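You operate a simulated robot arm through the tools that you are given. There is no shell and no other tool.

You run a simulated robot arm. Do the job below in one go: nothing can be reset, and whatever is moved stays where it is left.

Task
Put one of the tan caps from the sewing bench top on the sewing bench upper shelf. Fetch the small orange tape roll and set it on the white grey-clipped job card. Fetch the green film scrap and set it on the top of the repair bench. Put two of the white-banded cores from the lane along the fence on the grey top slip board. Put the 50 mm yellow tape roll from the top of the feed table on the top of the bagger bench and the 40 mm yellow tape roll in the new parts tray. The order is free. Set down upright: white-banded core.

It is judged by the outcome, as a careful person would: the job done as asked, and still so three seconds after it is handed in. It fails if anything else is knocked over, pushed out of place, dropped, spilled or broken. A push-on lid holds only when it is set on centred and level and pressed home; a screw cap is set on level and turned clockwise until tight.

Robot
A 7-joint arm with a two-finger parallel gripper on a trunk, on a base that drives. Base frame: it is fixed to the floor where the robot stands at the start and does not move with it; the origin is under the middle of the robot, x ahead of it, y to its left, z up; the surface under the hand at the start is at about z = 0.8. Readings come in m, rad, newtons and seconds.
Its first joint turns from -2.897 to 2.897 rad. Places, roughly: green film scrap (11x6x5 cm) [-2.4, -4.1, 0.9]; grey-clipped job card [1, -0.25, 0.75]; new parts tray [-2.5, -4.5, 0.75]; sewing bench upper shelf [0.8, 0.5, 0.5]; small orange tape roll (7x7x3 cm) [1, 0.1, 0.8]; tan cap (6x6x4 cm) [1, -0.1, 0.8]; top of the bagger bench [0.8, -7.5, 0.8]; top of the repair bench [-5.1, -1.7, 0.9]; top slip board [-2.75, -4, 0.75]; white-banded core [-2.25, -3.75, 1]; yellow tape roll [-2.25, -4.75, 0.75]. Payload 4.4 kg.
Tool frame: the origin (TCP) lies between the finger pads and is the grasp point; the fingertips stand 0.023 m ahead of it; z points along the fingers, y is the line along which they close. The gripper opens to 0.094 m. The fingers are 0.038 m wide and 0.01 m thick; the gripper's body (0.054 by 0.096 m) begins 0.039 m behind the TCP.
Orientation is that of the tool frame in the base frame, as a unit quaternion [w, x, y, z]. With the fingers straight down and closing along the base's y, the tool's x points along the base's -x, its y along +y and its z along -z.

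Tools
- The arm moves only by the tool move_arm. Its argument "series" is a list that holds one entry, the list of rows, each a list of 7 numbers: the closure, from 0 (fully open) to 1 (shut), then the shift along the base's x, y, z in units of 40 mm (1.0 is 40 mm), then the turn, a rotation vector about the base's x, y, z in units of 8 degrees (1.0 is 8 degrees). In form: [[[gripper, dx, dy, dz, rx, ry, rz], ...]]. A call has 1 to 20 rows; each row shifts and turns the commanded pose from where the row before left it. A call with a number of a shift or a turn outside -1 to 1 is refused whole. Each row takes 0.2 s and may step no farther than 0.05 m and 0.15 rad from the row before; otherwise, or with a gripper value out of range, the whole call is refused. Where a pose cannot be reached the arm comes as near as it can. A force on the tool above 40 N (or 10 N above the force at the start of the call, whichever is more), or a blocked arm, ends the call early, and 0.2 s more pass. Each finger travels about 0.108 m/s and halts on what it meets, pressing with about 29 N; the grip force reading is that of the motor and also rises with nothing between the fingers. The clock runs only during rows and for 0.2 s after the last one: add rows that do not move to give the fingers time. It gives the time, the measured TCP pose, the force on the tool (base axes), the opening and the grip force at its end, in the units of the frame above (readings bear some noise), with the torque about the TCP (base axes, N m) and any sound that the robot's microphone picked up.
- Cameras (640 x 400 px; columns grow to the right, rows downward): "scene" is now at [0.1795, 0.243, 1.449]; the picture's right is [0.08, -1.00, 0.00], its down [-0.74, -0.06, -0.67] and it looks along [0.67, 0.05, -0.74] (base axes); focal length 286 px, centre (320, 200). "wrist" rides on the gripper at [0.086, 0.016, -0.074] in the tool frame; the picture's right is [-0.18, 0.98, 0.00], its down [-0.58, -0.11, -0.81] and it looks along [-0.79, -0.15, 0.59] (tool axes); focal length 243 px, centre (320, 200). There is no depth. A picture from a camera that has moved, and an enlarged one, comes with that camera's place and axes in the base frame and with its lens.
- get_image(camera): a new picture of that camera. No time passes.
- drive_base(legs): drives the robot by 1 to 6 legs, each [ahead, left, turn to the left] in m, m and rad, along the robot's own axes; the way and the turn of a leg run together, so that a leg with both is an arc; at most 1.5 m and 3.142 rad a leg. The arm and the cameras ride along, it lands a little off, and it stops where it bumps. It gives what a move gives.
- aim_head(pan, tilt): turns the head with the scene camera to pan (to the left, within 2.094 rad either way) and tilt (down, from -0.506 to 1.204), counted from straight ahead of the robot. It gives what a move gives.
- inspect(camera, box): a new picture of the part [left, top, right, bottom] of that camera's present view, enlarged. No time passes.
- hand_in(): hands the job in; it is judged then, once.

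Places have to be worked out from the pictures, the camera data and where the tool is seen. Open the gripper and draw the arm clear of the work before you hand the job in, unless the task says otherwise.

The tools are called after ">>>" by a JSON object that holds its "api" and its "payload". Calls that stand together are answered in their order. move_arm: Moves the arm, as the interface text tells. Its arguments: {"type":"object","properties":{"series":{"type":"array"}},"required":["series"]} The other tools are called the same way: drive_base (legs) drives the base; aim_head (pan, tilt) turns the head that bears the scene camera; get_image (camera) takes a picture; inspect (camera, box) takes an enlarged picture of a part of a camera's view; hand_in () hands the job in.

At the start:

```text
clock: 0.0
ee_pos: [0.6042, -0.0221, 1.1206]
ee_rot: [0.0, 0.0, 1.0, -0.001]
wrist_force: [0.2, -0.3, 0.0]
torque: [0.02, -0.01, 0.0]
width: 0.0938
gripper_force: 0.0
robot x, y, heading: [0.0039, -0.0021, -0.001]
head pan, tilt: [0.082, 0.838]
```

scene: 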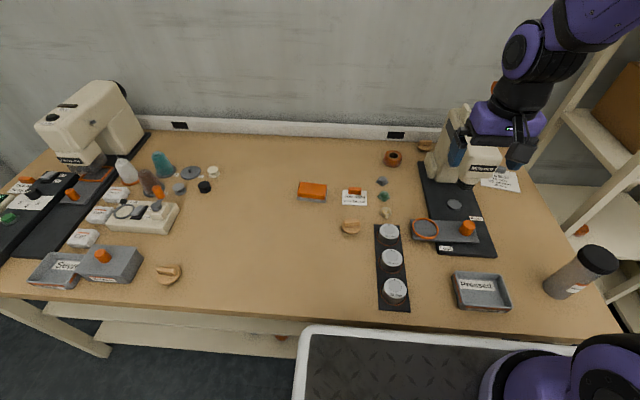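
wrist: 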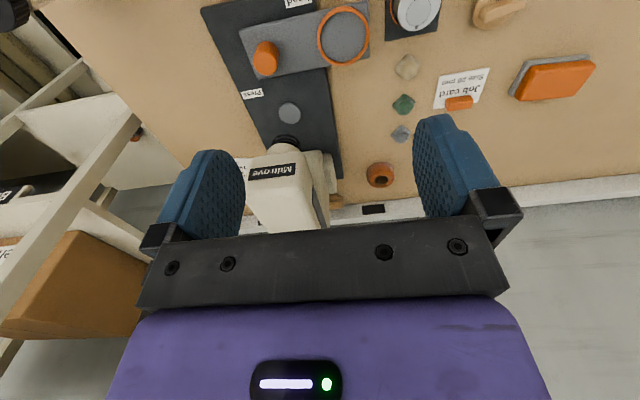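

I start by looking around the sewing bench more closely to find the tan caps, the orange tape roll and the job cards.

>>> {"api": "inspect", "payload": {"camera": "scene", "box": [280, 130, 540, 320]}}

>>> {"api": "inspect", "payload": {"camera": "scene", "box": [0, 130, 280, 320]}}

>>> {"api": "get_image", "payload": {"camera": "scene"}}

```text
2.11 times, centred on (410, 225) of scene
camera zoom: at [0.1795, 0.243, 1.449], right [0.08, -1.0, 0.0], down [-0.74, -0.06, -0.67], along [0.67, 0.05, -0.74], focal length 601 px, centre (130, 147)
```

zoom: 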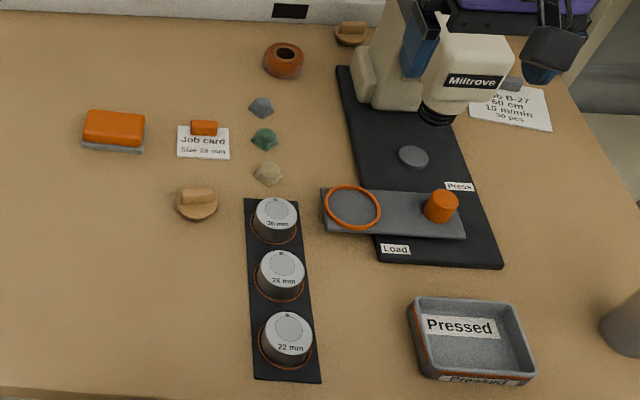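

```text
2.11 times, centred on (140, 225) of scene
camera zoom: at [0.1795, 0.243, 1.449], right [0.08, -1.0, 0.0], down [-0.74, -0.06, -0.67], along [0.67, 0.05, -0.74], focal length 601 px, centre (699, 147)
```

zoom: 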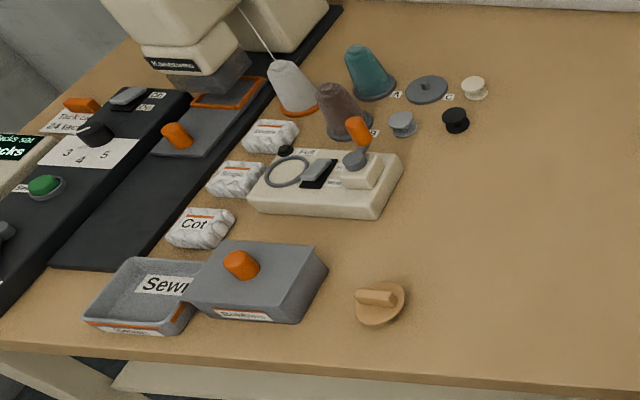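

```text
taken
camera scene: at [0.1795, 0.243, 1.449], right [0.08, -1.0, 0.0], down [-0.74, -0.06, -0.67], along [0.67, 0.05, -0.74], focal length 286 px, centre (320, 200)
```

scene: 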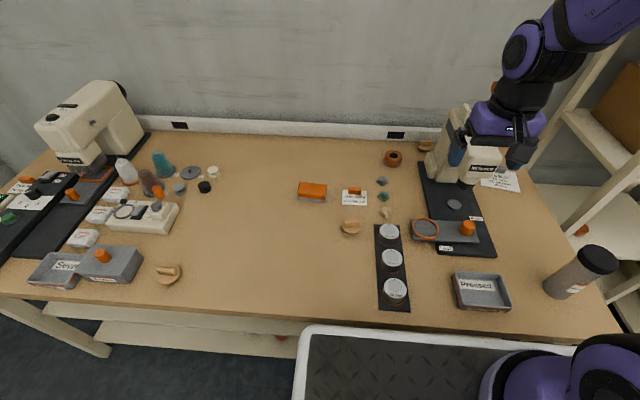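

The tan caps (about [0.70,0.19], [0.51,0.67], [1.11,-0.10]), the small orange roll (about [1.03,0.03]) and the grey-clipped card (about [0.94,-0.32]) are on the bench. I check the card and look around by turning the head.

>>> {"api": "inspect", "payload": {"camera": "scene", "box": [370, 130, 540, 230]}}

>>> {"api": "inspect", "payload": {"camera": "wrist", "box": [200, 0, 620, 230]}}

>>> {"api": "aim_head", "payload": {"pan": 0.9, "tilt": 0.5}}

>>> {"api": "get_image", "payload": {"camera": "scene"}}

>>> {"api": "aim_head", "payload": {"pan": -0.9, "tilt": 0.4}}

>>> {"api": "get_image", "payload": {"camera": "scene"}}

>>> {"api": "aim_head", "payload": {"pan": -2.09, "tilt": 0.3}}

>>> {"api": "get_image", "payload": {"camera": "scene"}}

>>> {"api": "aim_head", "payload": {"pan": 2.09, "tilt": 0.3}}

>>> {"api": "get_image", "payload": {"camera": "scene"}}

```text
3.76 times, centred on (455, 180) of scene
camera zoom: at [0.1795, 0.243, 1.449], right [0.08, -1.0, 0.0], down [-0.74, -0.06, -0.67], along [0.67, 0.05, -0.74], focal length 1075 px, centre (-188, 275)
```

zoom: 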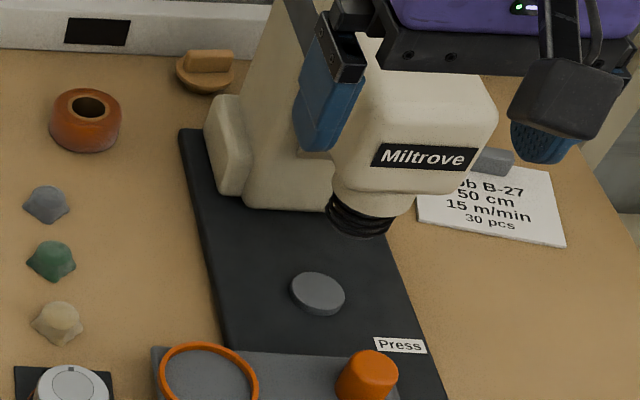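

```text
1.52 times, centred on (410, 115) of wrist
camera zoom: at [0.5178, -0.0078, 1.1956], right [0.18, 0.98, 0.0], down [0.58, -0.11, 0.81], along [0.79, -0.15, -0.59], focal length 370 px, centre (183, 330)
```

zoom: 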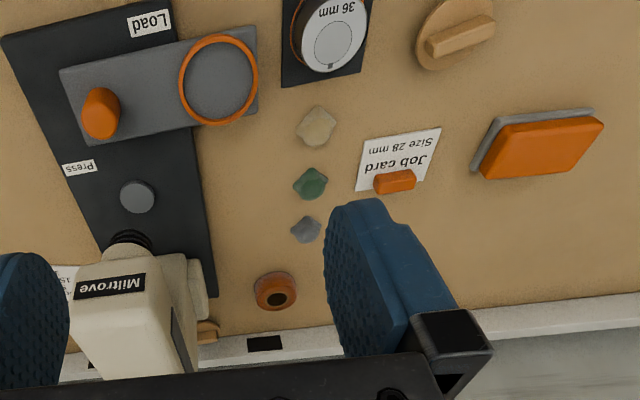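

```text
clock: 1.1
ee_pos: [0.6061, -0.0223, 1.1216]
ee_rot: [0.0, 0.0, 1.0, 0.001]
wrist_force: [0.4, -0.3, -0.5]
torque: [0.02, 0.01, 0.0]
width: 0.0941
gripper_force: 0.0
robot x, y, heading: [0.0002, -0.0025, 0.002]
head pan, tilt: [0.901, 0.499]
```

```text
taken
camera scene: at [0.1575, 0.3078, 1.478], right [0.78, -0.62, 0.0], down [-0.3, -0.38, -0.88], along [0.55, 0.69, -0.48], focal length 286 px, centre (320, 200)
```

scene: 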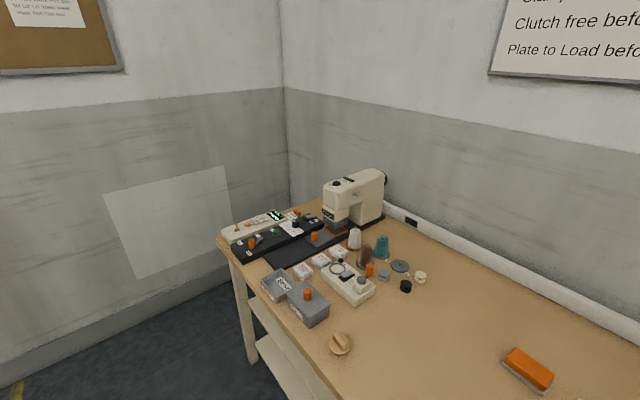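

```text
clock: 3.0
ee_pos: [0.6041, -0.0231, 1.1208]
ee_rot: [0.001, 0.0, 1.0, 0.001]
wrist_force: [0.1, -0.7, -0.7]
torque: [0.02, -0.03, -0.04]
width: 0.094
gripper_force: 0.1
robot x, y, heading: [0.0026, -0.002, -0.001]
head pan, tilt: [-0.901, 0.4]
```

```text
taken
camera scene: at [0.1585, 0.164, 1.4871], right [-0.78, -0.62, 0.0], down [-0.24, 0.3, -0.92], along [0.57, -0.72, -0.39], focal length 286 px, centre (320, 200)
```

scene: 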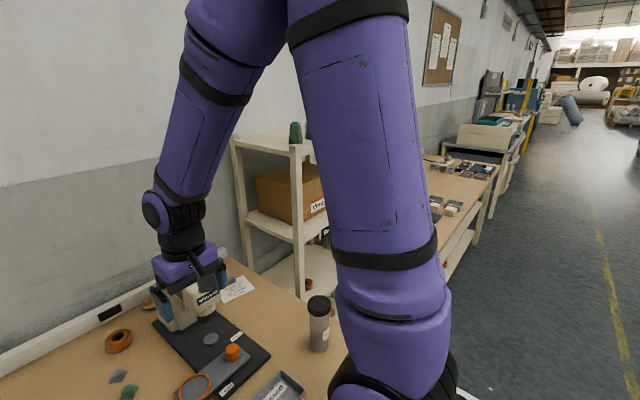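

```text
clock: 4.3
ee_pos: [0.6061, -0.0214, 1.1221]
ee_rot: [0.0, -0.001, 1.0, -0.001]
wrist_force: [0.2, -0.4, -1.0]
torque: [-0.01, 0.0, -0.06]
width: 0.094
gripper_force: 0.1
robot x, y, heading: [-0.0006, 0.0009, -0.001]
head pan, tilt: [-2.089, 0.3]
```

```text
taken
camera scene: at [0.0547, 0.1554, 1.4964], right [-0.87, 0.49, 0.0], down [0.15, 0.26, -0.96], along [-0.47, -0.83, -0.3], focal length 286 px, centre (320, 200)
```

scene: 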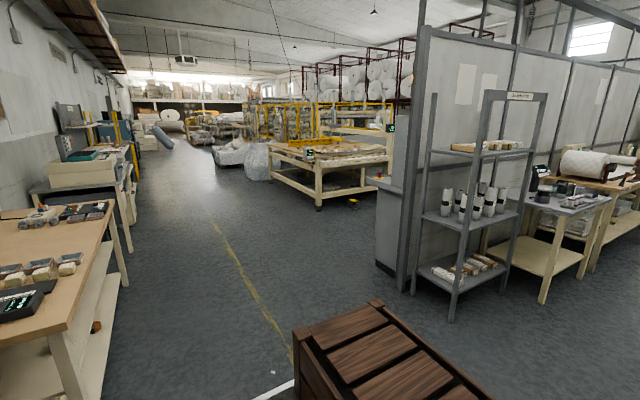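

```text
clock: 7.7
ee_pos: [0.605, -0.0236, 1.1209]
ee_rot: [0.0, 0.0, 1.0, 0.0]
wrist_force: [0.3, -0.8, -0.1]
torque: [0.02, 0.02, 0.0]
width: 0.0941
gripper_force: 0.1
robot x, y, heading: [-0.0005, 0.0001, 0.006]
head pan, tilt: [2.089, 0.3]
```

```text
taken
camera scene: at [0.0547, 0.3177, 1.4964], right [0.87, 0.5, 0.0], down [0.15, -0.26, -0.96], along [-0.47, 0.83, -0.3], focal length 286 px, centre (320, 200)
```

scene: 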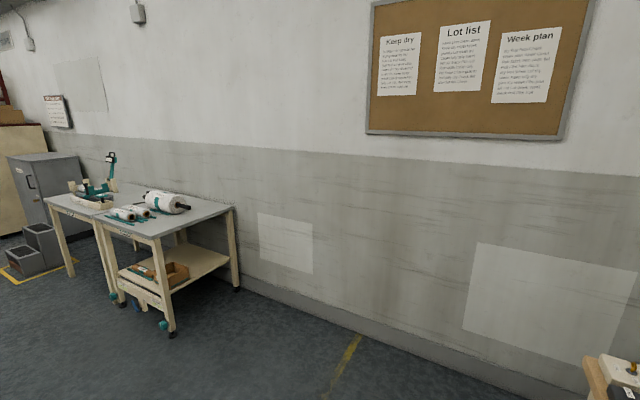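

The layout is clear: the room opens behind and to the right of the robot. I aim back at the bench to measure the cap.

>>> {"api": "aim_head", "payload": {"pan": 0.0, "tilt": 1.0}}

>>> {"api": "get_image", "payload": {"camera": "scene"}}

>>> {"api": "inspect", "payload": {"camera": "scene", "box": [280, 120, 440, 220]}}

>>> {"api": "inspect", "payload": {"camera": "scene", "box": [100, 200, 340, 350]}}

```text
clock: 9.7
ee_pos: [0.6043, -0.0225, 1.12]
ee_rot: [0.0, 0.0, 1.0, -0.001]
wrist_force: [-0.7, 0.2, 0.7]
torque: [-0.01, -0.03, 0.02]
width: 0.0941
gripper_force: 0.0
robot x, y, heading: [-0.0021, -0.0018, 0.001]
head pan, tilt: [0.0, 1.0]
```

```text
taken
camera scene: at [0.1706, 0.2366, 1.4369], right [0.0, -1.0, 0.0], down [-0.84, 0.0, -0.54], along [0.54, 0.0, -0.84], focal length 286 px, centre (320, 200)
```

scene: 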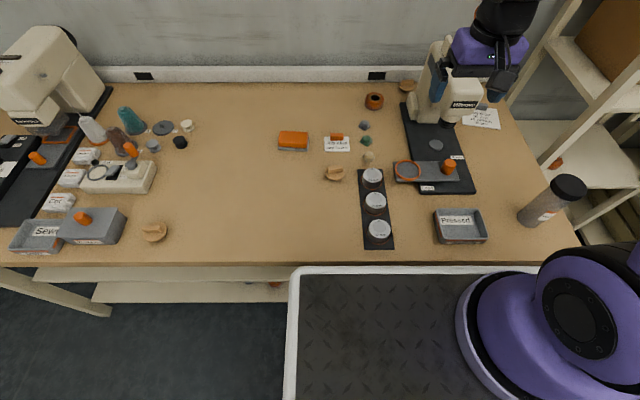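

```text
4.00 times, centred on (360, 170) of scene
camera zoom: at [0.1706, 0.2366, 1.4369], right [0.0, -1.0, 0.0], down [-0.84, 0.0, -0.54], along [0.54, 0.0, -0.84], focal length 1143 px, centre (160, 320)
```

zoom: 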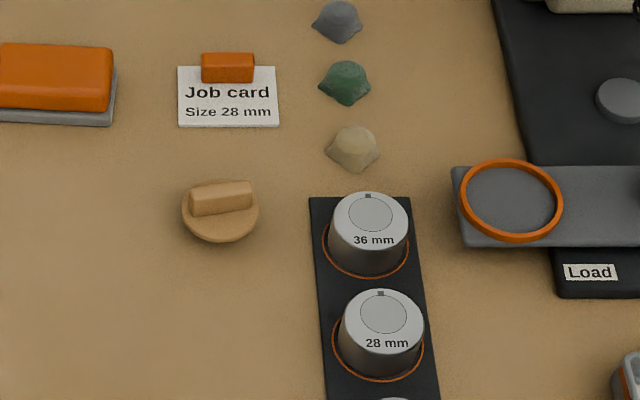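

```text
2.67 times, centred on (220, 275) of scene
camera zoom: at [0.1706, 0.2366, 1.4369], right [0.0, -1.0, 0.0], down [-0.84, 0.0, -0.54], along [0.54, 0.0, -0.84], focal length 762 px, centre (587, 0)
```

zoom: 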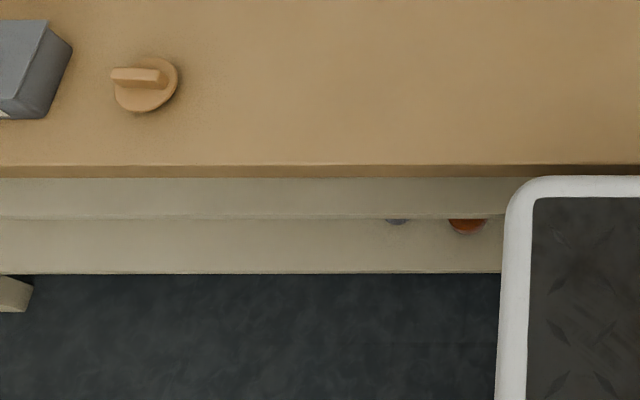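

Triangulating scene and wrist views puts the table at about z=0.80 and the nearest tan cap at about [0.66, 0.19, 0.81]. I move above it while tilting the tool 45° forward, so that the same hold can later reach under the bench top onto the shelf.

>>> {"api": "move_arm", "payload": {"series": [[[0, 0.1, 0.9, -0.6, 0, -0.9375, 0], [0, 0.1, 0.9, -0.6, 0, -0.9375, 0], [0, 0.1, 0.9, -0.6, 0, -0.9375, 0], [0, 0.1, 0.9, -0.6, 0, -0.9375, 0], [0, 0.1, 0.9, -0.6, 0, -0.9375, 0], [0, 0.1, 0.9, -0.6, 0, -0.9375, 0], [0, 0, 0, 0, 0, 0, 0], [0, 0, 0, 0, 0, 0, 0]]]}}

>>> {"api": "get_image", "payload": {"camera": "scene"}}

>>> {"api": "get_image", "payload": {"camera": "wrist"}}

```text
clock: 11.5
ee_pos: [0.6292, 0.195, 0.9756]
ee_rot: [0.383, 0.0, 0.924, 0.0]
wrist_force: [-0.2, 0.1, -0.2]
torque: [0.02, -0.04, -0.02]
width: 0.0938
gripper_force: 0.0
robot x, y, heading: [-0.0031, -0.0011, 0.001]
head pan, tilt: [0.0, 1.0]
```

```text
taken
camera scene: at [0.1703, 0.2367, 1.4369], right [0.0, -1.0, 0.0], down [-0.84, 0.0, -0.54], along [0.54, 0.0, -0.84], focal length 286 px, centre (320, 200)
```

scene: 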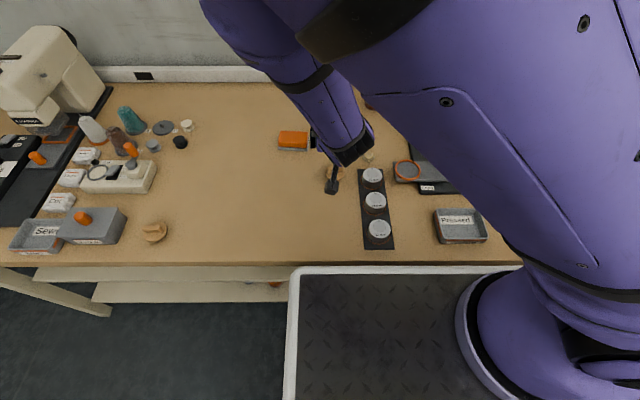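

```text
taken
camera wrist: at [0.5141, 0.2089, 0.9686], right [0.13, 0.98, 0.13], down [-0.16, -0.11, 0.98], along [0.98, -0.15, 0.14], focal length 243 px, centre (320, 200)
```

wrist: 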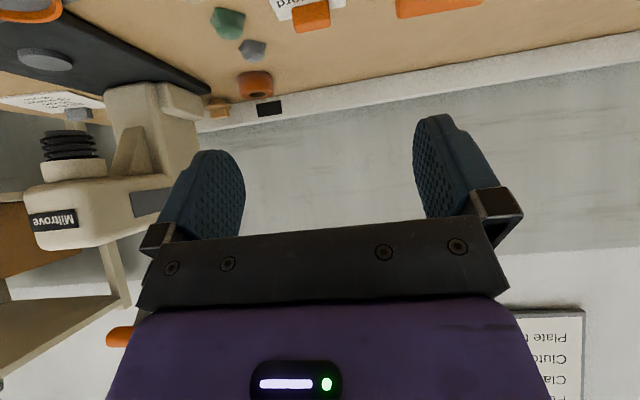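

The tilt is reached fine. I yaw 8° to line up with the cap's ridge and lower to a pre-grasp point behind and above it along the tool axis, then look with the wrist camera.

>>> {"api": "move_arm", "payload": {"series": [[[0, -0.093, -0.058, -0.75, 0, 0, 0.5], [0, -0.093, -0.058, -0.75, 0, 0, 0.5], [0, -0.093, -0.058, -0.75, 0, 0, 0], [0, 0, 0, 0, 0, 0, 0], [0, 0, 0, 0, 0, 0, 0]]]}}

>>> {"api": "get_image", "payload": {"camera": "wrist"}}

>>> {"api": "inspect", "payload": {"camera": "scene", "box": [280, 120, 440, 220]}}

```text
clock: 12.7
ee_pos: [0.619, 0.1858, 0.8867]
ee_rot: [0.382, -0.065, 0.921, 0.027]
wrist_force: [-0.5, -0.9, 1.1]
torque: [-0.01, 0.03, 0.0]
width: 0.0942
gripper_force: 0.0
robot x, y, heading: [0.0039, 0.0003, 0.003]
head pan, tilt: [0.0, 1.0]
```

```text
taken
camera wrist: at [0.5024, 0.1846, 0.8778], right [-0.01, 0.99, 0.13], down [-0.14, -0.13, 0.98], along [0.99, -0.01, 0.14], focal length 243 px, centre (320, 200)
```

wrist: 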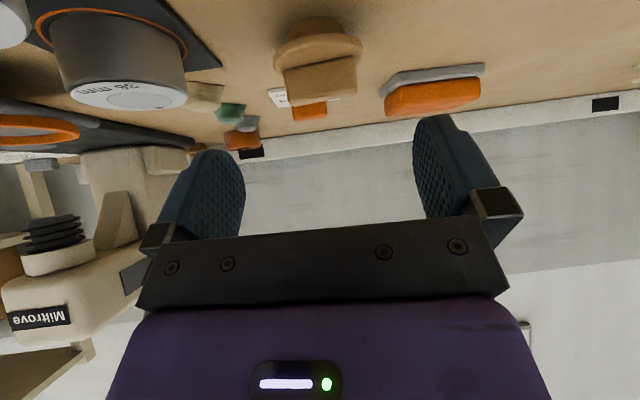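

```text
4.00 times, centred on (360, 170) of scene
camera zoom: at [0.1706, 0.2366, 1.4369], right [0.0, -1.0, 0.0], down [-0.84, 0.0, -0.54], along [0.54, 0.0, -0.84], focal length 1143 px, centre (160, 320)
```

zoom: 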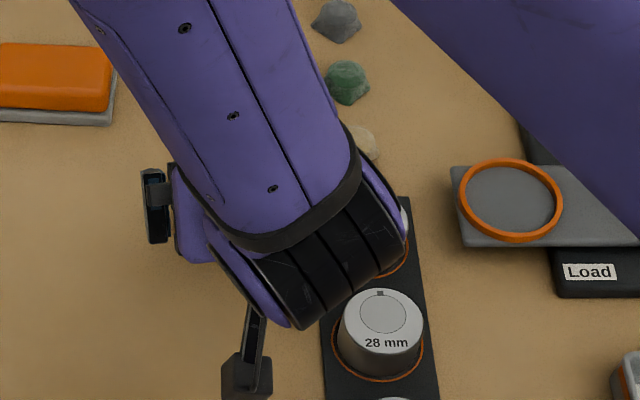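

The cap is between the fingers' approach line. I zoom in on it to check the ridge's angle.

>>> {"api": "inspect", "payload": {"camera": "wrist", "box": [240, 0, 400, 100]}}

```text
4.00 times, centred on (320, 50) of wrist
camera zoom: at [0.5024, 0.1846, 0.8778], right [-0.01, 0.99, 0.13], down [-0.14, -0.13, 0.98], along [0.99, -0.01, 0.14], focal length 970 px, centre (320, 800)
```

zoom: 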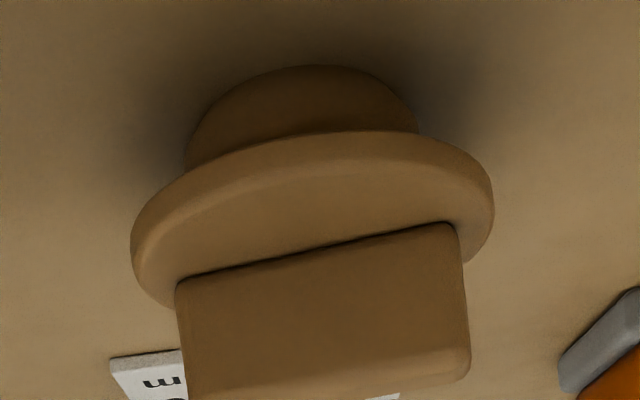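

The cap has a flange disc with a ridge (top about z=0.837, yaw about 8°) on a short plug. I move down along the approach line so the pads straddle the ridge ends just above the flange.

>>> {"api": "move_arm", "payload": {"series": [[[0, 0.342, 0.06, -0.2975, 0, 0, 0], [0, 0.342, 0.06, -0.2975, 0, 0, 0], [0, 0.342, 0.06, -0.2975, 0, 0, 0], [0, 0, 0, 0, 0, 0, 0]]]}}

>>> {"api": "get_image", "payload": {"camera": "wrist"}}

```text
clock: 13.7
ee_pos: [0.6598, 0.1941, 0.8514]
ee_rot: [0.381, -0.065, 0.922, 0.027]
wrist_force: [-0.5, 0.7, 0.6]
torque: [-0.03, 0.03, -0.01]
width: 0.0938
gripper_force: 0.1
robot x, y, heading: [-0.0015, -0.0, 0.002]
head pan, tilt: [0.0, 1.0]
```

```text
taken
camera wrist: at [0.5441, 0.1924, 0.8425], right [-0.01, 0.99, 0.13], down [-0.14, -0.13, 0.98], along [0.99, -0.01, 0.14], focal length 243 px, centre (320, 200)
```

wrist: 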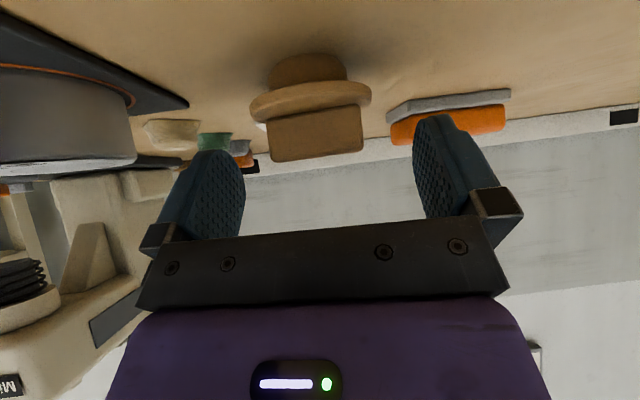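

The pads straddle the ridge, with the cap about 3 mm to the right of centre and the rounded tips a bit high. I shift slightly, lower 3 mm and close.

>>> {"api": "move_arm", "payload": {"series": [[[0, 0.02, -0.09, -0.09, 0, 0, 0], [0, 0, 0, 0, 0, 0, 0], [0.5, 0, 0, 0, 0, 0, 0], [1, 0, 0, 0, 0, 0, 0], [1, 0, 0, 0, 0, 0, 0], [1, 0, 0, 0, 0, 0, 0], [1, 0, 0, 0, 0, 0, 0]]]}}

>>> {"api": "get_image", "payload": {"camera": "wrist"}}

```text
clock: 15.3
ee_pos: [0.6613, 0.1905, 0.8474]
ee_rot: [0.383, -0.065, 0.921, 0.028]
wrist_force: [1.5, 3.3, 16.9]
torque: [0.07, -0.05, -0.04]
width: 0.0422
gripper_force: 29.0
robot x, y, heading: [0.0019, 0.0008, -0.003]
head pan, tilt: [0.0, 1.0]
```

```text
taken
camera wrist: at [0.5448, 0.1892, 0.8396], right [-0.01, 0.99, 0.13], down [-0.14, -0.13, 0.98], along [0.99, -0.01, 0.14], focal length 243 px, centre (320, 200)
```

wrist: 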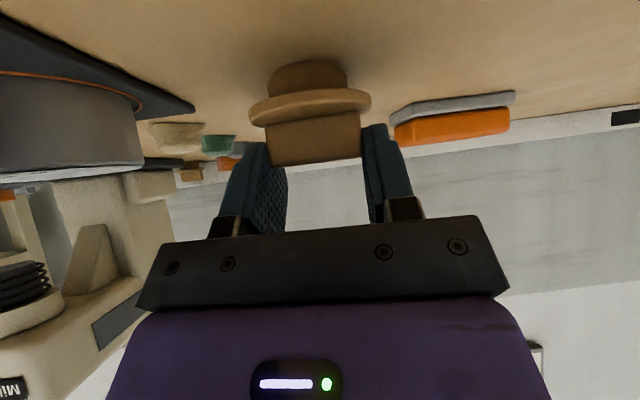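

The grip holds the ridge ends at 42 mm. I lift straight up and check that the cap comes along level.

>>> {"api": "move_arm", "payload": {"series": [[[1, 0, 0, 0.3, 0, 0, 0], [1, 0, 0, 0.8, 0, 0, 0], [1, 0, 0, 1, 0, 0, 0], [1, 0, 0, 1, 0, 0, 0], [1, 0, 0, 1, 0, 0, 0], [1, 0, 0, 0, 0, 0, 0]]]}}

>>> {"api": "get_image", "payload": {"camera": "wrist"}}

>>> {"api": "get_image", "payload": {"camera": "scene"}}

```text
clock: 16.7
ee_pos: [0.6612, 0.1895, 1.0109]
ee_rot: [0.382, -0.064, 0.922, 0.027]
wrist_force: [0.6, 0.1, 0.0]
torque: [0.02, 0.0, 0.02]
width: 0.0422
gripper_force: 28.9
robot x, y, heading: [0.0023, -0.0003, 0.002]
head pan, tilt: [0.0, 1.0]
```

```text
taken
camera wrist: at [0.5443, 0.188, 1.0034], right [-0.01, 0.99, 0.13], down [-0.14, -0.13, 0.98], along [0.99, -0.01, 0.14], focal length 243 px, centre (320, 200)
```

wrist: 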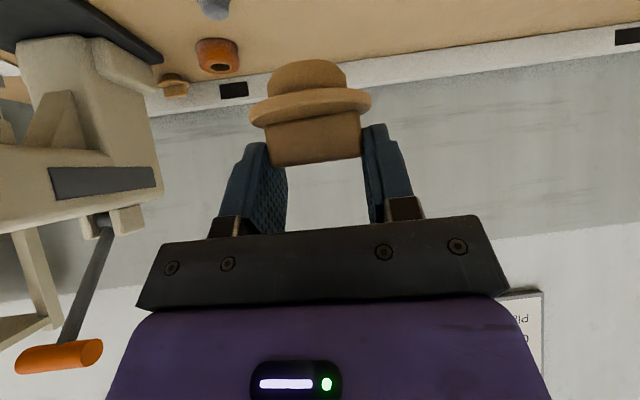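

```text
taken
camera scene: at [0.1707, 0.2367, 1.4369], right [0.0, -1.0, 0.0], down [-0.84, 0.0, -0.54], along [0.54, 0.0, -0.84], focal length 286 px, centre (320, 200)
```

scene: 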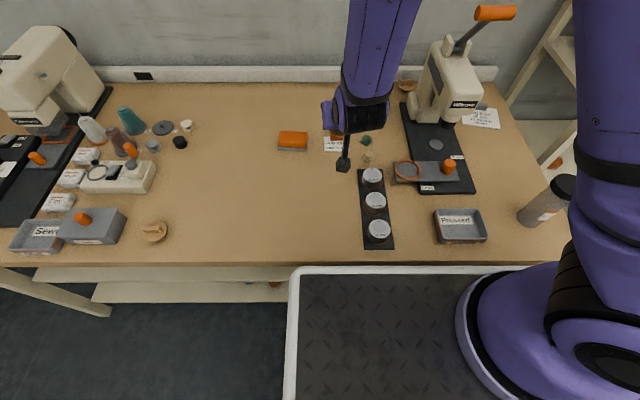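

The cap hangs level in the grip. Before backing away from the bench to reach the shelf, I look at the floor behind the robot.

>>> {"api": "aim_head", "payload": {"pan": 2.09, "tilt": 0.9}}

>>> {"api": "get_image", "payload": {"camera": "scene"}}

>>> {"api": "aim_head", "payload": {"pan": -2.09, "tilt": 0.9}}

>>> {"api": "get_image", "payload": {"camera": "scene"}}

```text
clock: 18.7
ee_pos: [0.6604, 0.1894, 1.0107]
ee_rot: [0.381, -0.064, 0.922, 0.026]
wrist_force: [0.3, 1.0, -1.1]
torque: [0.01, 0.01, 0.01]
width: 0.0419
gripper_force: 28.6
robot x, y, heading: [0.0019, -0.0004, -0.001]
head pan, tilt: [2.089, 0.901]
```

```text
taken
camera scene: at [0.0635, 0.3022, 1.4441], right [0.87, 0.49, 0.0], down [0.39, -0.68, -0.62], along [-0.31, 0.54, -0.78], focal length 286 px, centre (320, 200)
```

scene: 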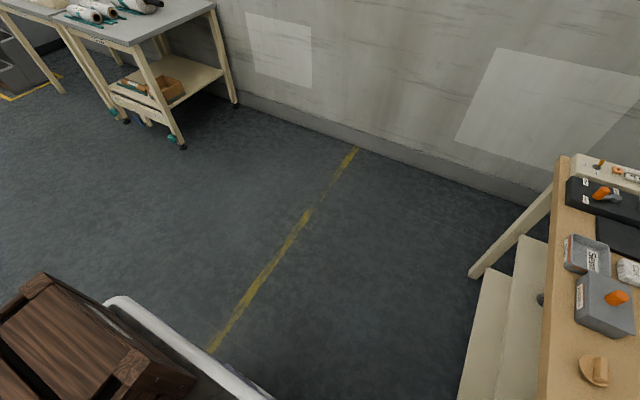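

```text
clock: 22.1
ee_pos: [0.6602, 0.1889, 1.0116]
ee_rot: [0.382, -0.064, 0.922, 0.027]
wrist_force: [-0.2, 0.0, -0.2]
torque: [0.01, -0.02, -0.02]
width: 0.0417
gripper_force: 29.0
robot x, y, heading: [0.0011, 0.0024, -0.0]
head pan, tilt: [-2.089, 0.901]
```

```text
taken
camera scene: at [0.0635, 0.171, 1.4441], right [-0.87, 0.5, 0.0], down [0.39, 0.68, -0.62], along [-0.31, -0.54, -0.78], focal length 286 px, centre (320, 200)
```

scene: 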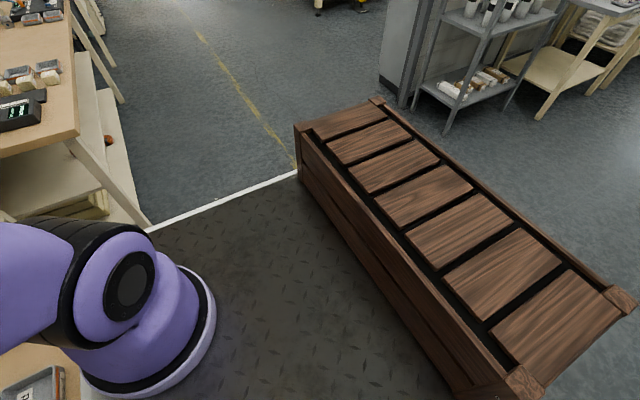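

The wooden crate rides on the robot's own deck; the floor behind is clear. I back off 0.3 m so that the arm can reach down in front of the bench, then look at the shelf.

>>> {"api": "drive_base", "payload": {"legs": [[-0.3, 0, 0]]}}

>>> {"api": "aim_head", "payload": {"pan": 0.35, "tilt": 0.9}}

>>> {"api": "get_image", "payload": {"camera": "scene"}}

```text
clock: 24.1
ee_pos: [0.363, 0.1906, 1.0106]
ee_rot: [0.381, -0.066, 0.922, 0.028]
wrist_force: [-0.7, 0.1, -0.7]
torque: [0.03, 0.01, 0.0]
width: 0.0419
gripper_force: 29.3
robot x, y, heading: [-0.2983, 0.0009, 0.003]
head pan, tilt: [-2.089, 0.901]
```

```text
clock: 26.4
ee_pos: [0.3627, 0.1906, 1.0111]
ee_rot: [0.382, -0.065, 0.921, 0.027]
wrist_force: [-0.3, 0.3, 0.4]
torque: [-0.04, 0.01, 0.04]
width: 0.0417
gripper_force: 29.2
robot x, y, heading: [-0.2966, 0.0023, 0.003]
head pan, tilt: [0.351, 0.901]
```

```text
taken
camera scene: at [-0.1255, 0.2626, 1.4441], right [0.35, -0.94, 0.0], down [-0.74, -0.27, -0.62], along [0.58, 0.21, -0.78], focal length 286 px, centre (320, 200)
```

scene: 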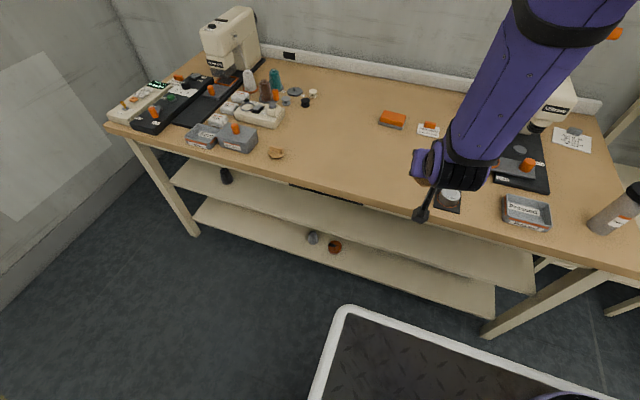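

The upper shelf is now visible. I zoom in on it.

>>> {"api": "inspect", "payload": {"camera": "scene", "box": [160, 130, 400, 280]}}

>>> {"api": "inspect", "payload": {"camera": "scene", "box": [340, 160, 560, 300]}}

```text
2.67 times, centred on (280, 205) of scene
camera zoom: at [-0.1255, 0.2626, 1.4441], right [0.35, -0.94, 0.0], down [-0.74, -0.27, -0.62], along [0.58, 0.21, -0.78], focal length 762 px, centre (427, 187)
```

zoom: 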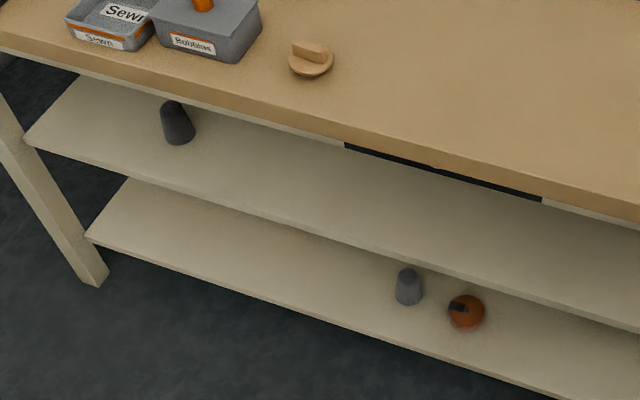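

```text
2.86 times, centred on (450, 230) of scene
camera zoom: at [-0.1255, 0.2626, 1.4441], right [0.35, -0.94, 0.0], down [-0.74, -0.27, -0.62], along [0.58, 0.21, -0.78], focal length 816 px, centre (-51, 114)
```

zoom: 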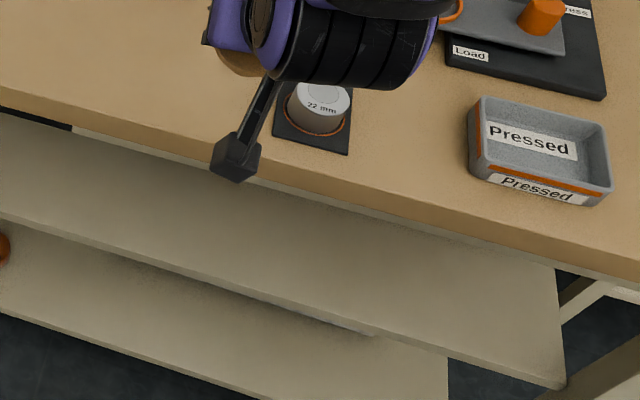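

The upper shelf is clear here; its front edge lies at about x=0.48, z≈0.42–0.5. I lower the cap in the gap between robot and bench in front of the shelf.

>>> {"api": "move_arm", "payload": {"series": [[[1, -0.55, 0, -0.2, 0, 0, 0], [1, -0.55, 0, -0.5, 0, 0, 0], [1, 0, 0, -1, 0, 0, 0], [1, 0, 0, -1, 0, 0, 0], [1, 0, 0, -1, 0, 0, 0], [1, 0, 0, -1, 0, 0, 0], [1, 0, 0, -1, 0, 0, 0], [1, 0, 0, -1, 0, 0, 0], [1, 0, 0, 0, 0, 0, 0]]]}}

>>> {"api": "get_image", "payload": {"camera": "scene"}}

>>> {"api": "get_image", "payload": {"camera": "wrist"}}

```text
clock: 28.4
ee_pos: [0.3204, 0.1892, 0.7433]
ee_rot: [0.381, -0.065, 0.922, 0.027]
wrist_force: [-0.1, -1.3, -0.3]
torque: [0.0, 0.02, 0.02]
width: 0.0417
gripper_force: 28.8
robot x, y, heading: [-0.2905, -0.004, -0.002]
head pan, tilt: [0.351, 0.901]
```

```text
taken
camera scene: at [-0.1255, 0.2626, 1.4441], right [0.35, -0.94, 0.0], down [-0.74, -0.27, -0.62], along [0.58, 0.21, -0.78], focal length 286 px, centre (320, 200)
```

scene: 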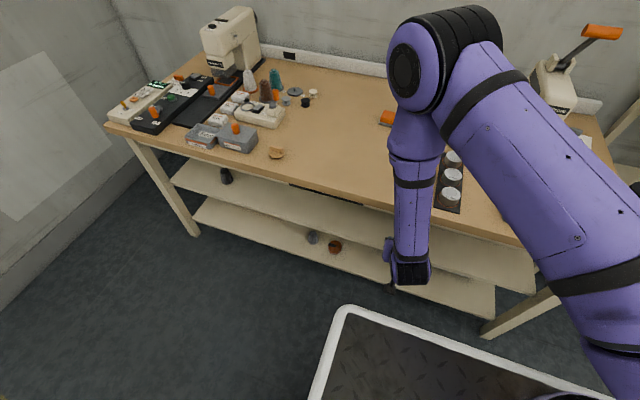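

```text
taken
camera wrist: at [0.2037, 0.1884, 0.7345], right [-0.01, 0.99, 0.13], down [-0.14, -0.13, 0.98], along [0.99, -0.01, 0.14], focal length 243 px, centre (320, 200)
```

wrist: 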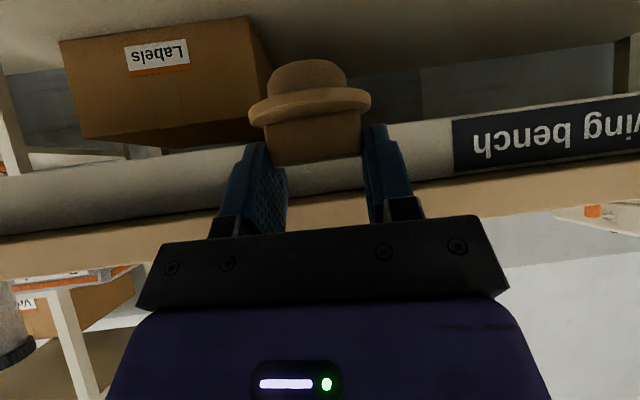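

The wrist view shows the "Labels" box standing on the shelf to the right and the apron under the bench top. I look closer at the wrist's shape and clearance.

>>> {"api": "inspect", "payload": {"camera": "scene", "box": [340, 180, 500, 320]}}

>>> {"api": "inspect", "payload": {"camera": "wrist", "box": [0, 0, 640, 220]}}

```text
2.86 times, centred on (420, 250) of scene
camera zoom: at [-0.1255, 0.2626, 1.4441], right [0.35, -0.94, 0.0], down [-0.74, -0.27, -0.62], along [0.58, 0.21, -0.78], focal length 816 px, centre (34, 57)
```

zoom: 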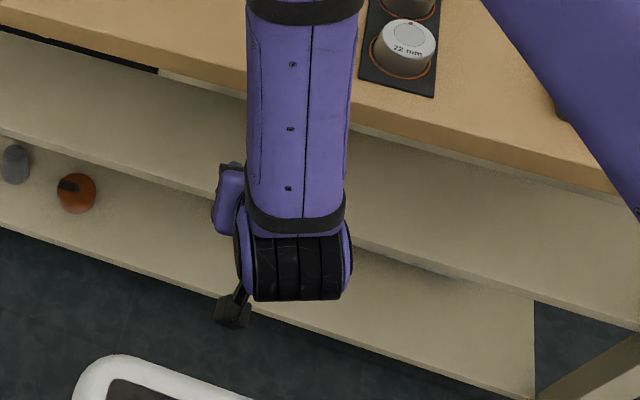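

```text
1.00 times, centred on (320, 110) of wrist (not enlarged: the box is as wide or as high as the picture)
camera zoom: at [0.2037, 0.1884, 0.7345], right [-0.01, 0.99, 0.13], down [-0.14, -0.13, 0.98], along [0.99, -0.01, 0.14], focal length 243 px, centre (320, 290)
```

zoom: 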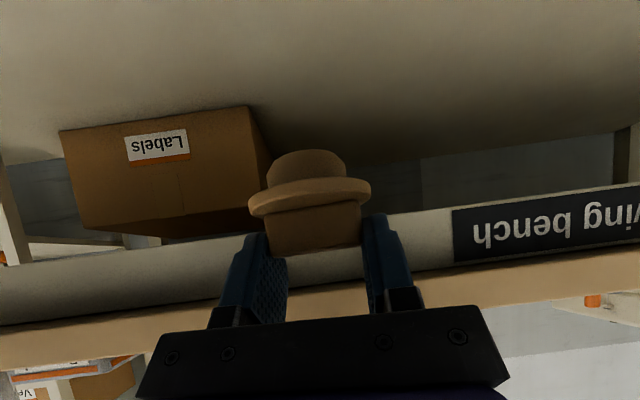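

The shelf is free between the box and a spool far left. I drive 0.3 m to the left so the arm works more straight ahead, clear of the box.

>>> {"api": "drive_base", "payload": {"legs": [[0.02, 0.3, 0]]}}

>>> {"api": "move_arm", "payload": {"series": [[[1, 0, -0.6, -1, 0, 0, 0], [1, 0, -0.6, -1, 0, 0, 0], [1, 0, -0.6, -1, 0, 0, 0], [1, 0, -0.6, -0.5, 0, 0, 0], [1, 0, 0, 0, 0, 0, 0]]]}}

>>> {"api": "get_image", "payload": {"camera": "wrist"}}

>>> {"api": "get_image", "payload": {"camera": "scene"}}

```text
clock: 30.4
ee_pos: [0.3381, 0.4939, 0.7432]
ee_rot: [0.382, -0.067, 0.921, 0.028]
wrist_force: [0.0, 0.2, -0.2]
torque: [-0.04, 0.06, -0.02]
width: 0.0418
gripper_force: 28.9
robot x, y, heading: [-0.2737, 0.3004, 0.004]
head pan, tilt: [0.351, 0.901]
```

```text
clock: 31.6
ee_pos: [0.3384, 0.3956, 0.6027]
ee_rot: [0.382, -0.066, 0.922, 0.028]
wrist_force: [1.2, -0.3, 0.0]
torque: [0.0, 0.04, 0.01]
width: 0.0421
gripper_force: 29.4
robot x, y, heading: [-0.2795, 0.3034, 0.007]
head pan, tilt: [0.351, 0.901]
```

```text
taken
camera wrist: at [0.222, 0.3945, 0.5945], right [-0.01, 0.99, 0.13], down [-0.14, -0.13, 0.98], along [0.99, -0.01, 0.14], focal length 243 px, centre (320, 200)
```

wrist: 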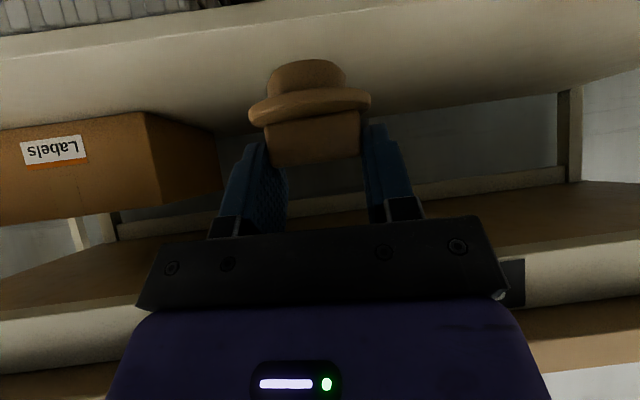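

```text
taken
camera scene: at [-0.1067, 0.5651, 1.4441], right [0.35, -0.94, 0.0], down [-0.73, -0.27, -0.62], along [0.58, 0.22, -0.78], focal length 286 px, centre (320, 200)
```

scene: 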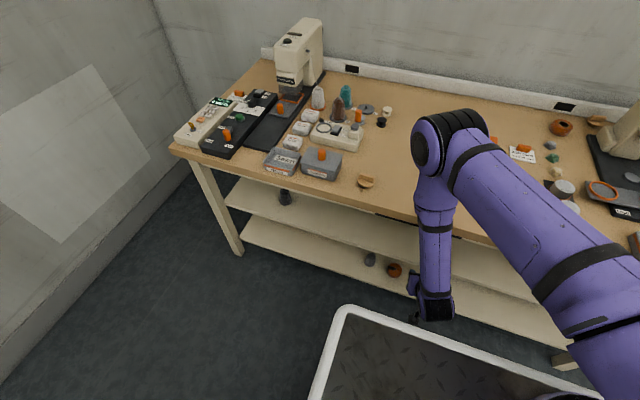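

The shelf's front edge now shows at the upper left of the wrist view. I zoom in to measure its height.

>>> {"api": "inspect", "payload": {"camera": "wrist", "box": [0, 0, 240, 150]}}

>>> {"api": "inspect", "payload": {"camera": "wrist", "box": [400, 80, 640, 230]}}

```text
2.67 times, centred on (120, 75) of wrist
camera zoom: at [0.222, 0.3945, 0.5945], right [-0.01, 0.99, 0.13], down [-0.14, -0.13, 0.98], along [0.99, -0.01, 0.14], focal length 647 px, centre (853, 533)
```

zoom: 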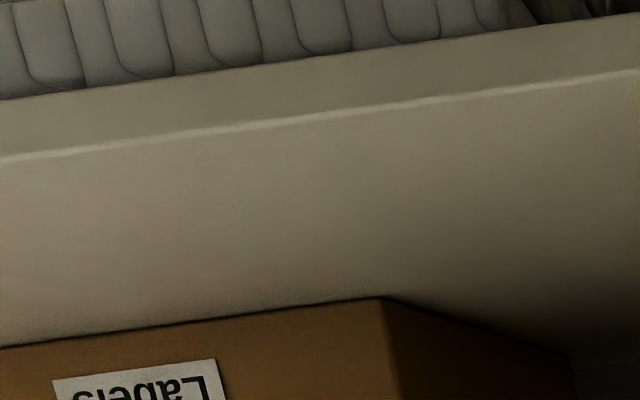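

```text
2.67 times, centred on (520, 155) of wrist
camera zoom: at [0.222, 0.3945, 0.5945], right [-0.01, 0.99, 0.13], down [-0.14, -0.13, 0.98], along [0.99, -0.01, 0.14], focal length 647 px, centre (-213, 320)
```

zoom: 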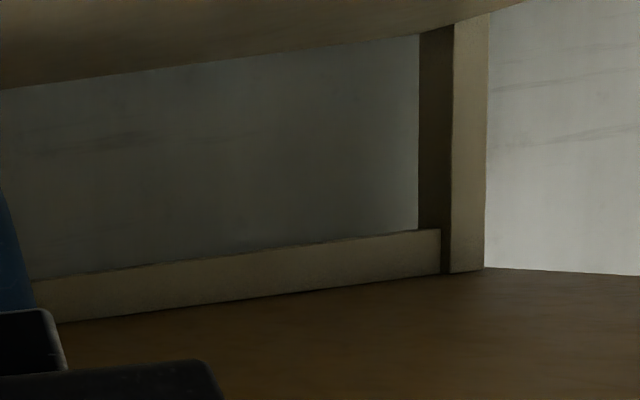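

The shelf top is at z≈0.463 with its front edge at x≈0.461; the apron's lower edge is at z≈0.70. I lower the cap to about 2 cm above the shelf's level and bring it in under the apron.

>>> {"api": "move_arm", "payload": {"series": [[[1, 0, -0.56, -0.91, 0, 0, 0], [1, 0, -0.56, -0.91, 0, 0, 0], [1, 0, 0, 0, 0, 0, 0], [1, 0.765, 0, 0, 0, 0, 0], [1, 0.765, 0, 0, 0, 0, 0], [1, 0.765, 0, 0, 0, 0, 0], [1, 0, 0, 0, 0, 0, 0]]]}}

>>> {"api": "get_image", "payload": {"camera": "wrist"}}

>>> {"api": "get_image", "payload": {"camera": "scene"}}

```text
clock: 33.2
ee_pos: [0.4308, 0.3542, 0.531]
ee_rot: [0.381, -0.066, 0.922, 0.028]
wrist_force: [-0.6, 0.1, 0.0]
torque: [0.0, -0.03, -0.02]
width: 0.042
gripper_force: 29.1
robot x, y, heading: [-0.2768, 0.3034, 0.008]
head pan, tilt: [0.351, 0.901]
```

```text
taken
camera wrist: at [0.3151, 0.3514, 0.5222], right [-0.01, 0.99, 0.13], down [-0.14, -0.13, 0.98], along [0.99, -0.01, 0.14], focal length 243 px, centre (320, 200)
```

wrist: 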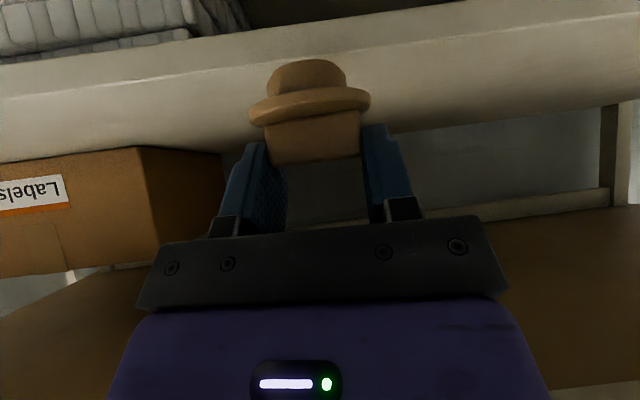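

```text
taken
camera scene: at [-0.1067, 0.5651, 1.4441], right [0.35, -0.94, 0.0], down [-0.73, -0.27, -0.62], along [0.58, 0.22, -0.78], focal length 286 px, centre (320, 200)
```

scene: 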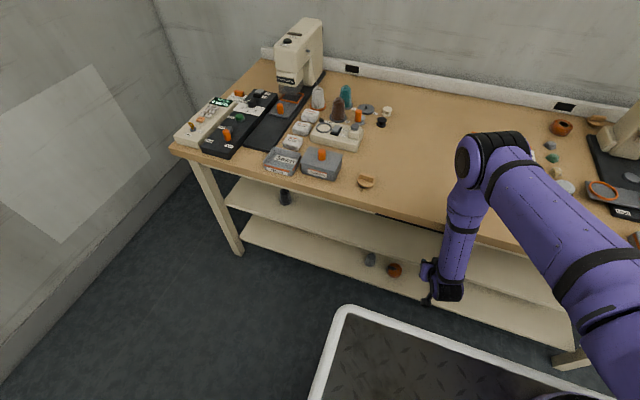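

I zoom on the shelf edge again from this closer position to refine its height.

>>> {"api": "inspect", "payload": {"camera": "wrist", "box": [360, 0, 600, 150]}}

>>> {"api": "inspect", "payload": {"camera": "scene", "box": [380, 180, 540, 300]}}

```text
2.67 times, centred on (480, 75) of wrist
camera zoom: at [0.3151, 0.3514, 0.5222], right [-0.01, 0.99, 0.13], down [-0.14, -0.13, 0.98], along [0.99, -0.01, 0.14], focal length 647 px, centre (-107, 533)
```

zoom: 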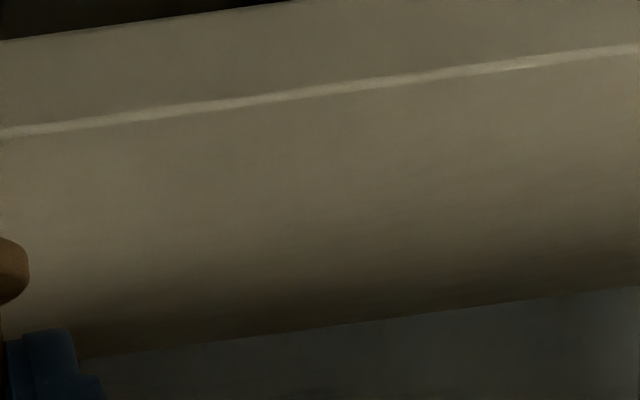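

```text
3.33 times, centred on (460, 240) of scene
camera zoom: at [-0.1067, 0.5651, 1.4441], right [0.35, -0.94, 0.0], down [-0.73, -0.27, -0.62], along [0.58, 0.22, -0.78], focal length 952 px, centre (-147, 67)
```

zoom: 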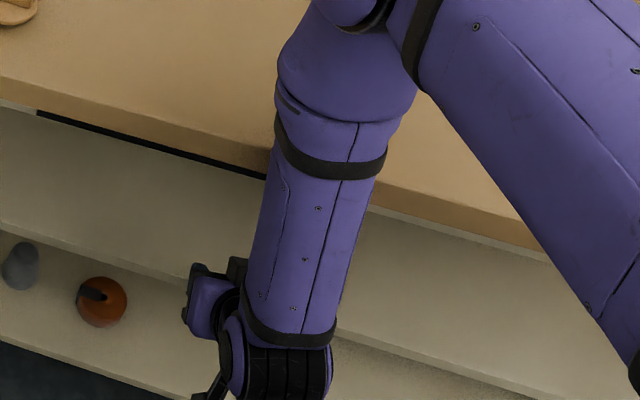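

The edge is confirmed (z≈0.46, x≈0.465). The forearm would come near the bench edge, so I back off 4 cm to stretch the arm more, then continue part of the way in.

>>> {"api": "drive_base", "payload": {"legs": [[-0.04, 0, 0]]}}

>>> {"api": "move_arm", "payload": {"series": [[[1, 0.7, 0, 0, 0, 0, 0], [1, 0.7, 0, 0, 0, 0, 0], [1, 0.6, 0, 0, 0, 0, 0], [1, 0, 0, 0, 0, 0, 0]]]}}

>>> {"api": "get_image", "payload": {"camera": "scene"}}

>>> {"api": "inspect", "payload": {"camera": "scene", "box": [380, 140, 540, 260]}}

```text
clock: 34.1
ee_pos: [0.3899, 0.3525, 0.5304]
ee_rot: [0.382, -0.066, 0.922, 0.028]
wrist_force: [0.2, 0.2, -0.5]
torque: [-0.02, -0.03, -0.02]
width: 0.0418
gripper_force: 29.6
robot x, y, heading: [-0.3184, 0.3021, 0.006]
head pan, tilt: [0.351, 0.901]
```

```text
clock: 35.1
ee_pos: [0.4718, 0.3529, 0.5311]
ee_rot: [0.382, -0.067, 0.921, 0.028]
wrist_force: [-0.2, 0.4, 0.7]
torque: [-0.01, 0.0, -0.03]
width: 0.042
gripper_force: 28.9
robot x, y, heading: [-0.3191, 0.2983, 0.005]
head pan, tilt: [0.351, 0.901]
```

```text
taken
camera scene: at [-0.147, 0.5649, 1.4441], right [0.35, -0.94, 0.0], down [-0.73, -0.27, -0.62], along [0.58, 0.22, -0.78], focal length 286 px, centre (320, 200)
```

scene: 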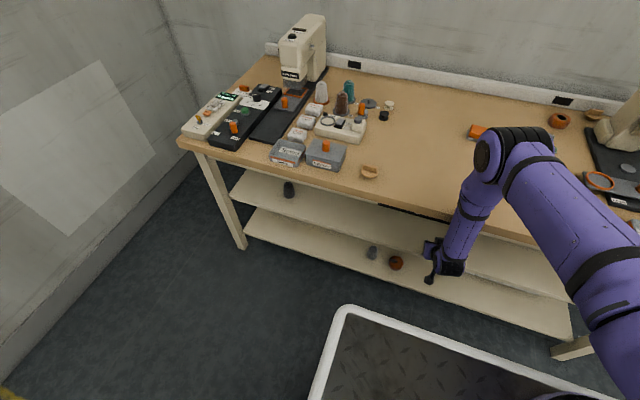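

```text
3.33 times, centred on (460, 200) of scene
camera zoom: at [-0.147, 0.5649, 1.4441], right [0.35, -0.94, 0.0], down [-0.73, -0.27, -0.62], along [0.58, 0.22, -0.78], focal length 952 px, centre (-147, 200)
```

zoom: 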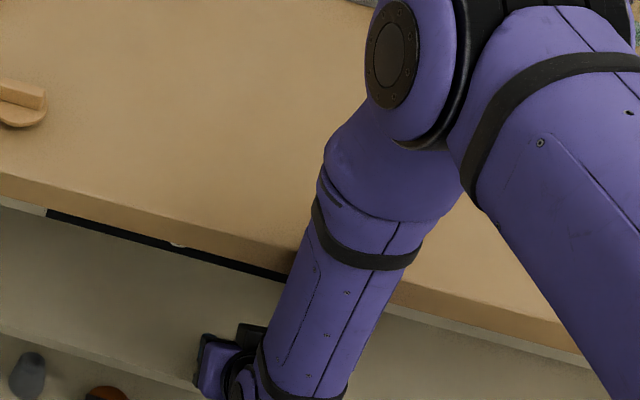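

The forearm still stays close to vertical near the bench edge. I back off another 10 cm so the arm leans over more, then bring the cap in again.

>>> {"api": "drive_base", "payload": {"legs": [[-0.1, 0, 0]]}}

>>> {"api": "move_arm", "payload": {"series": [[[1, 0.8, 0, 0, 0, 0, 0], [1, 0.8, 0, 0, 0, 0, 0], [1, 0.8, 0, 0, 0, 0, 0], [1, 0, 0, 0, 0, 0, 0]]]}}

>>> {"api": "get_image", "payload": {"camera": "scene"}}

>>> {"api": "get_image", "payload": {"camera": "wrist"}}

```text
clock: 36.2
ee_pos: [0.3719, 0.3526, 0.5297]
ee_rot: [0.382, -0.067, 0.921, 0.028]
wrist_force: [-0.4, -0.2, 0.3]
torque: [0.01, 0.02, -0.01]
width: 0.0421
gripper_force: 29.3
robot x, y, heading: [-0.417, 0.2995, 0.01]
head pan, tilt: [0.351, 0.901]
```

```text
clock: 37.2
ee_pos: [0.468, 0.3526, 0.5301]
ee_rot: [0.382, -0.067, 0.921, 0.028]
wrist_force: [0.3, 1.2, -0.2]
torque: [-0.01, 0.0, 0.05]
width: 0.0422
gripper_force: 28.5
robot x, y, heading: [-0.4182, 0.3022, 0.007]
head pan, tilt: [0.351, 0.901]
```

```text
taken
camera scene: at [-0.2467, 0.5647, 1.4441], right [0.35, -0.94, 0.0], down [-0.73, -0.27, -0.62], along [0.58, 0.22, -0.78], focal length 286 px, centre (320, 200)
```

scene: 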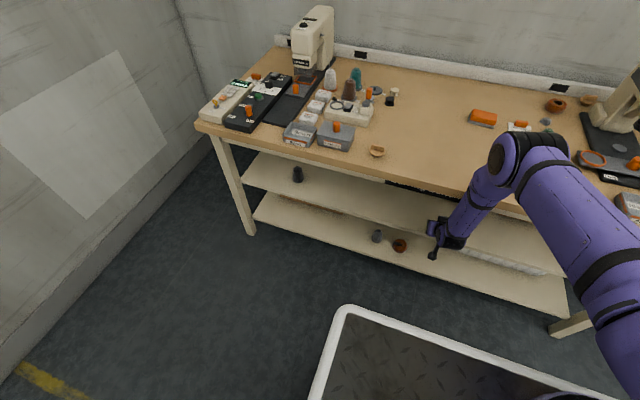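

```text
taken
camera wrist: at [0.3514, 0.3518, 0.522], right [-0.01, 0.99, 0.13], down [-0.14, -0.13, 0.98], along [0.99, -0.01, 0.14], focal length 243 px, centre (320, 200)
```

wrist: 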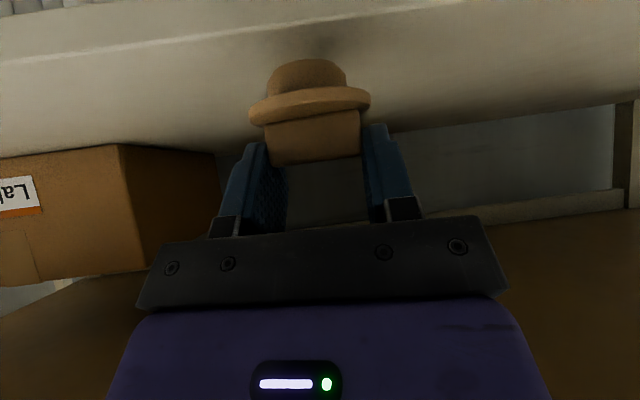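

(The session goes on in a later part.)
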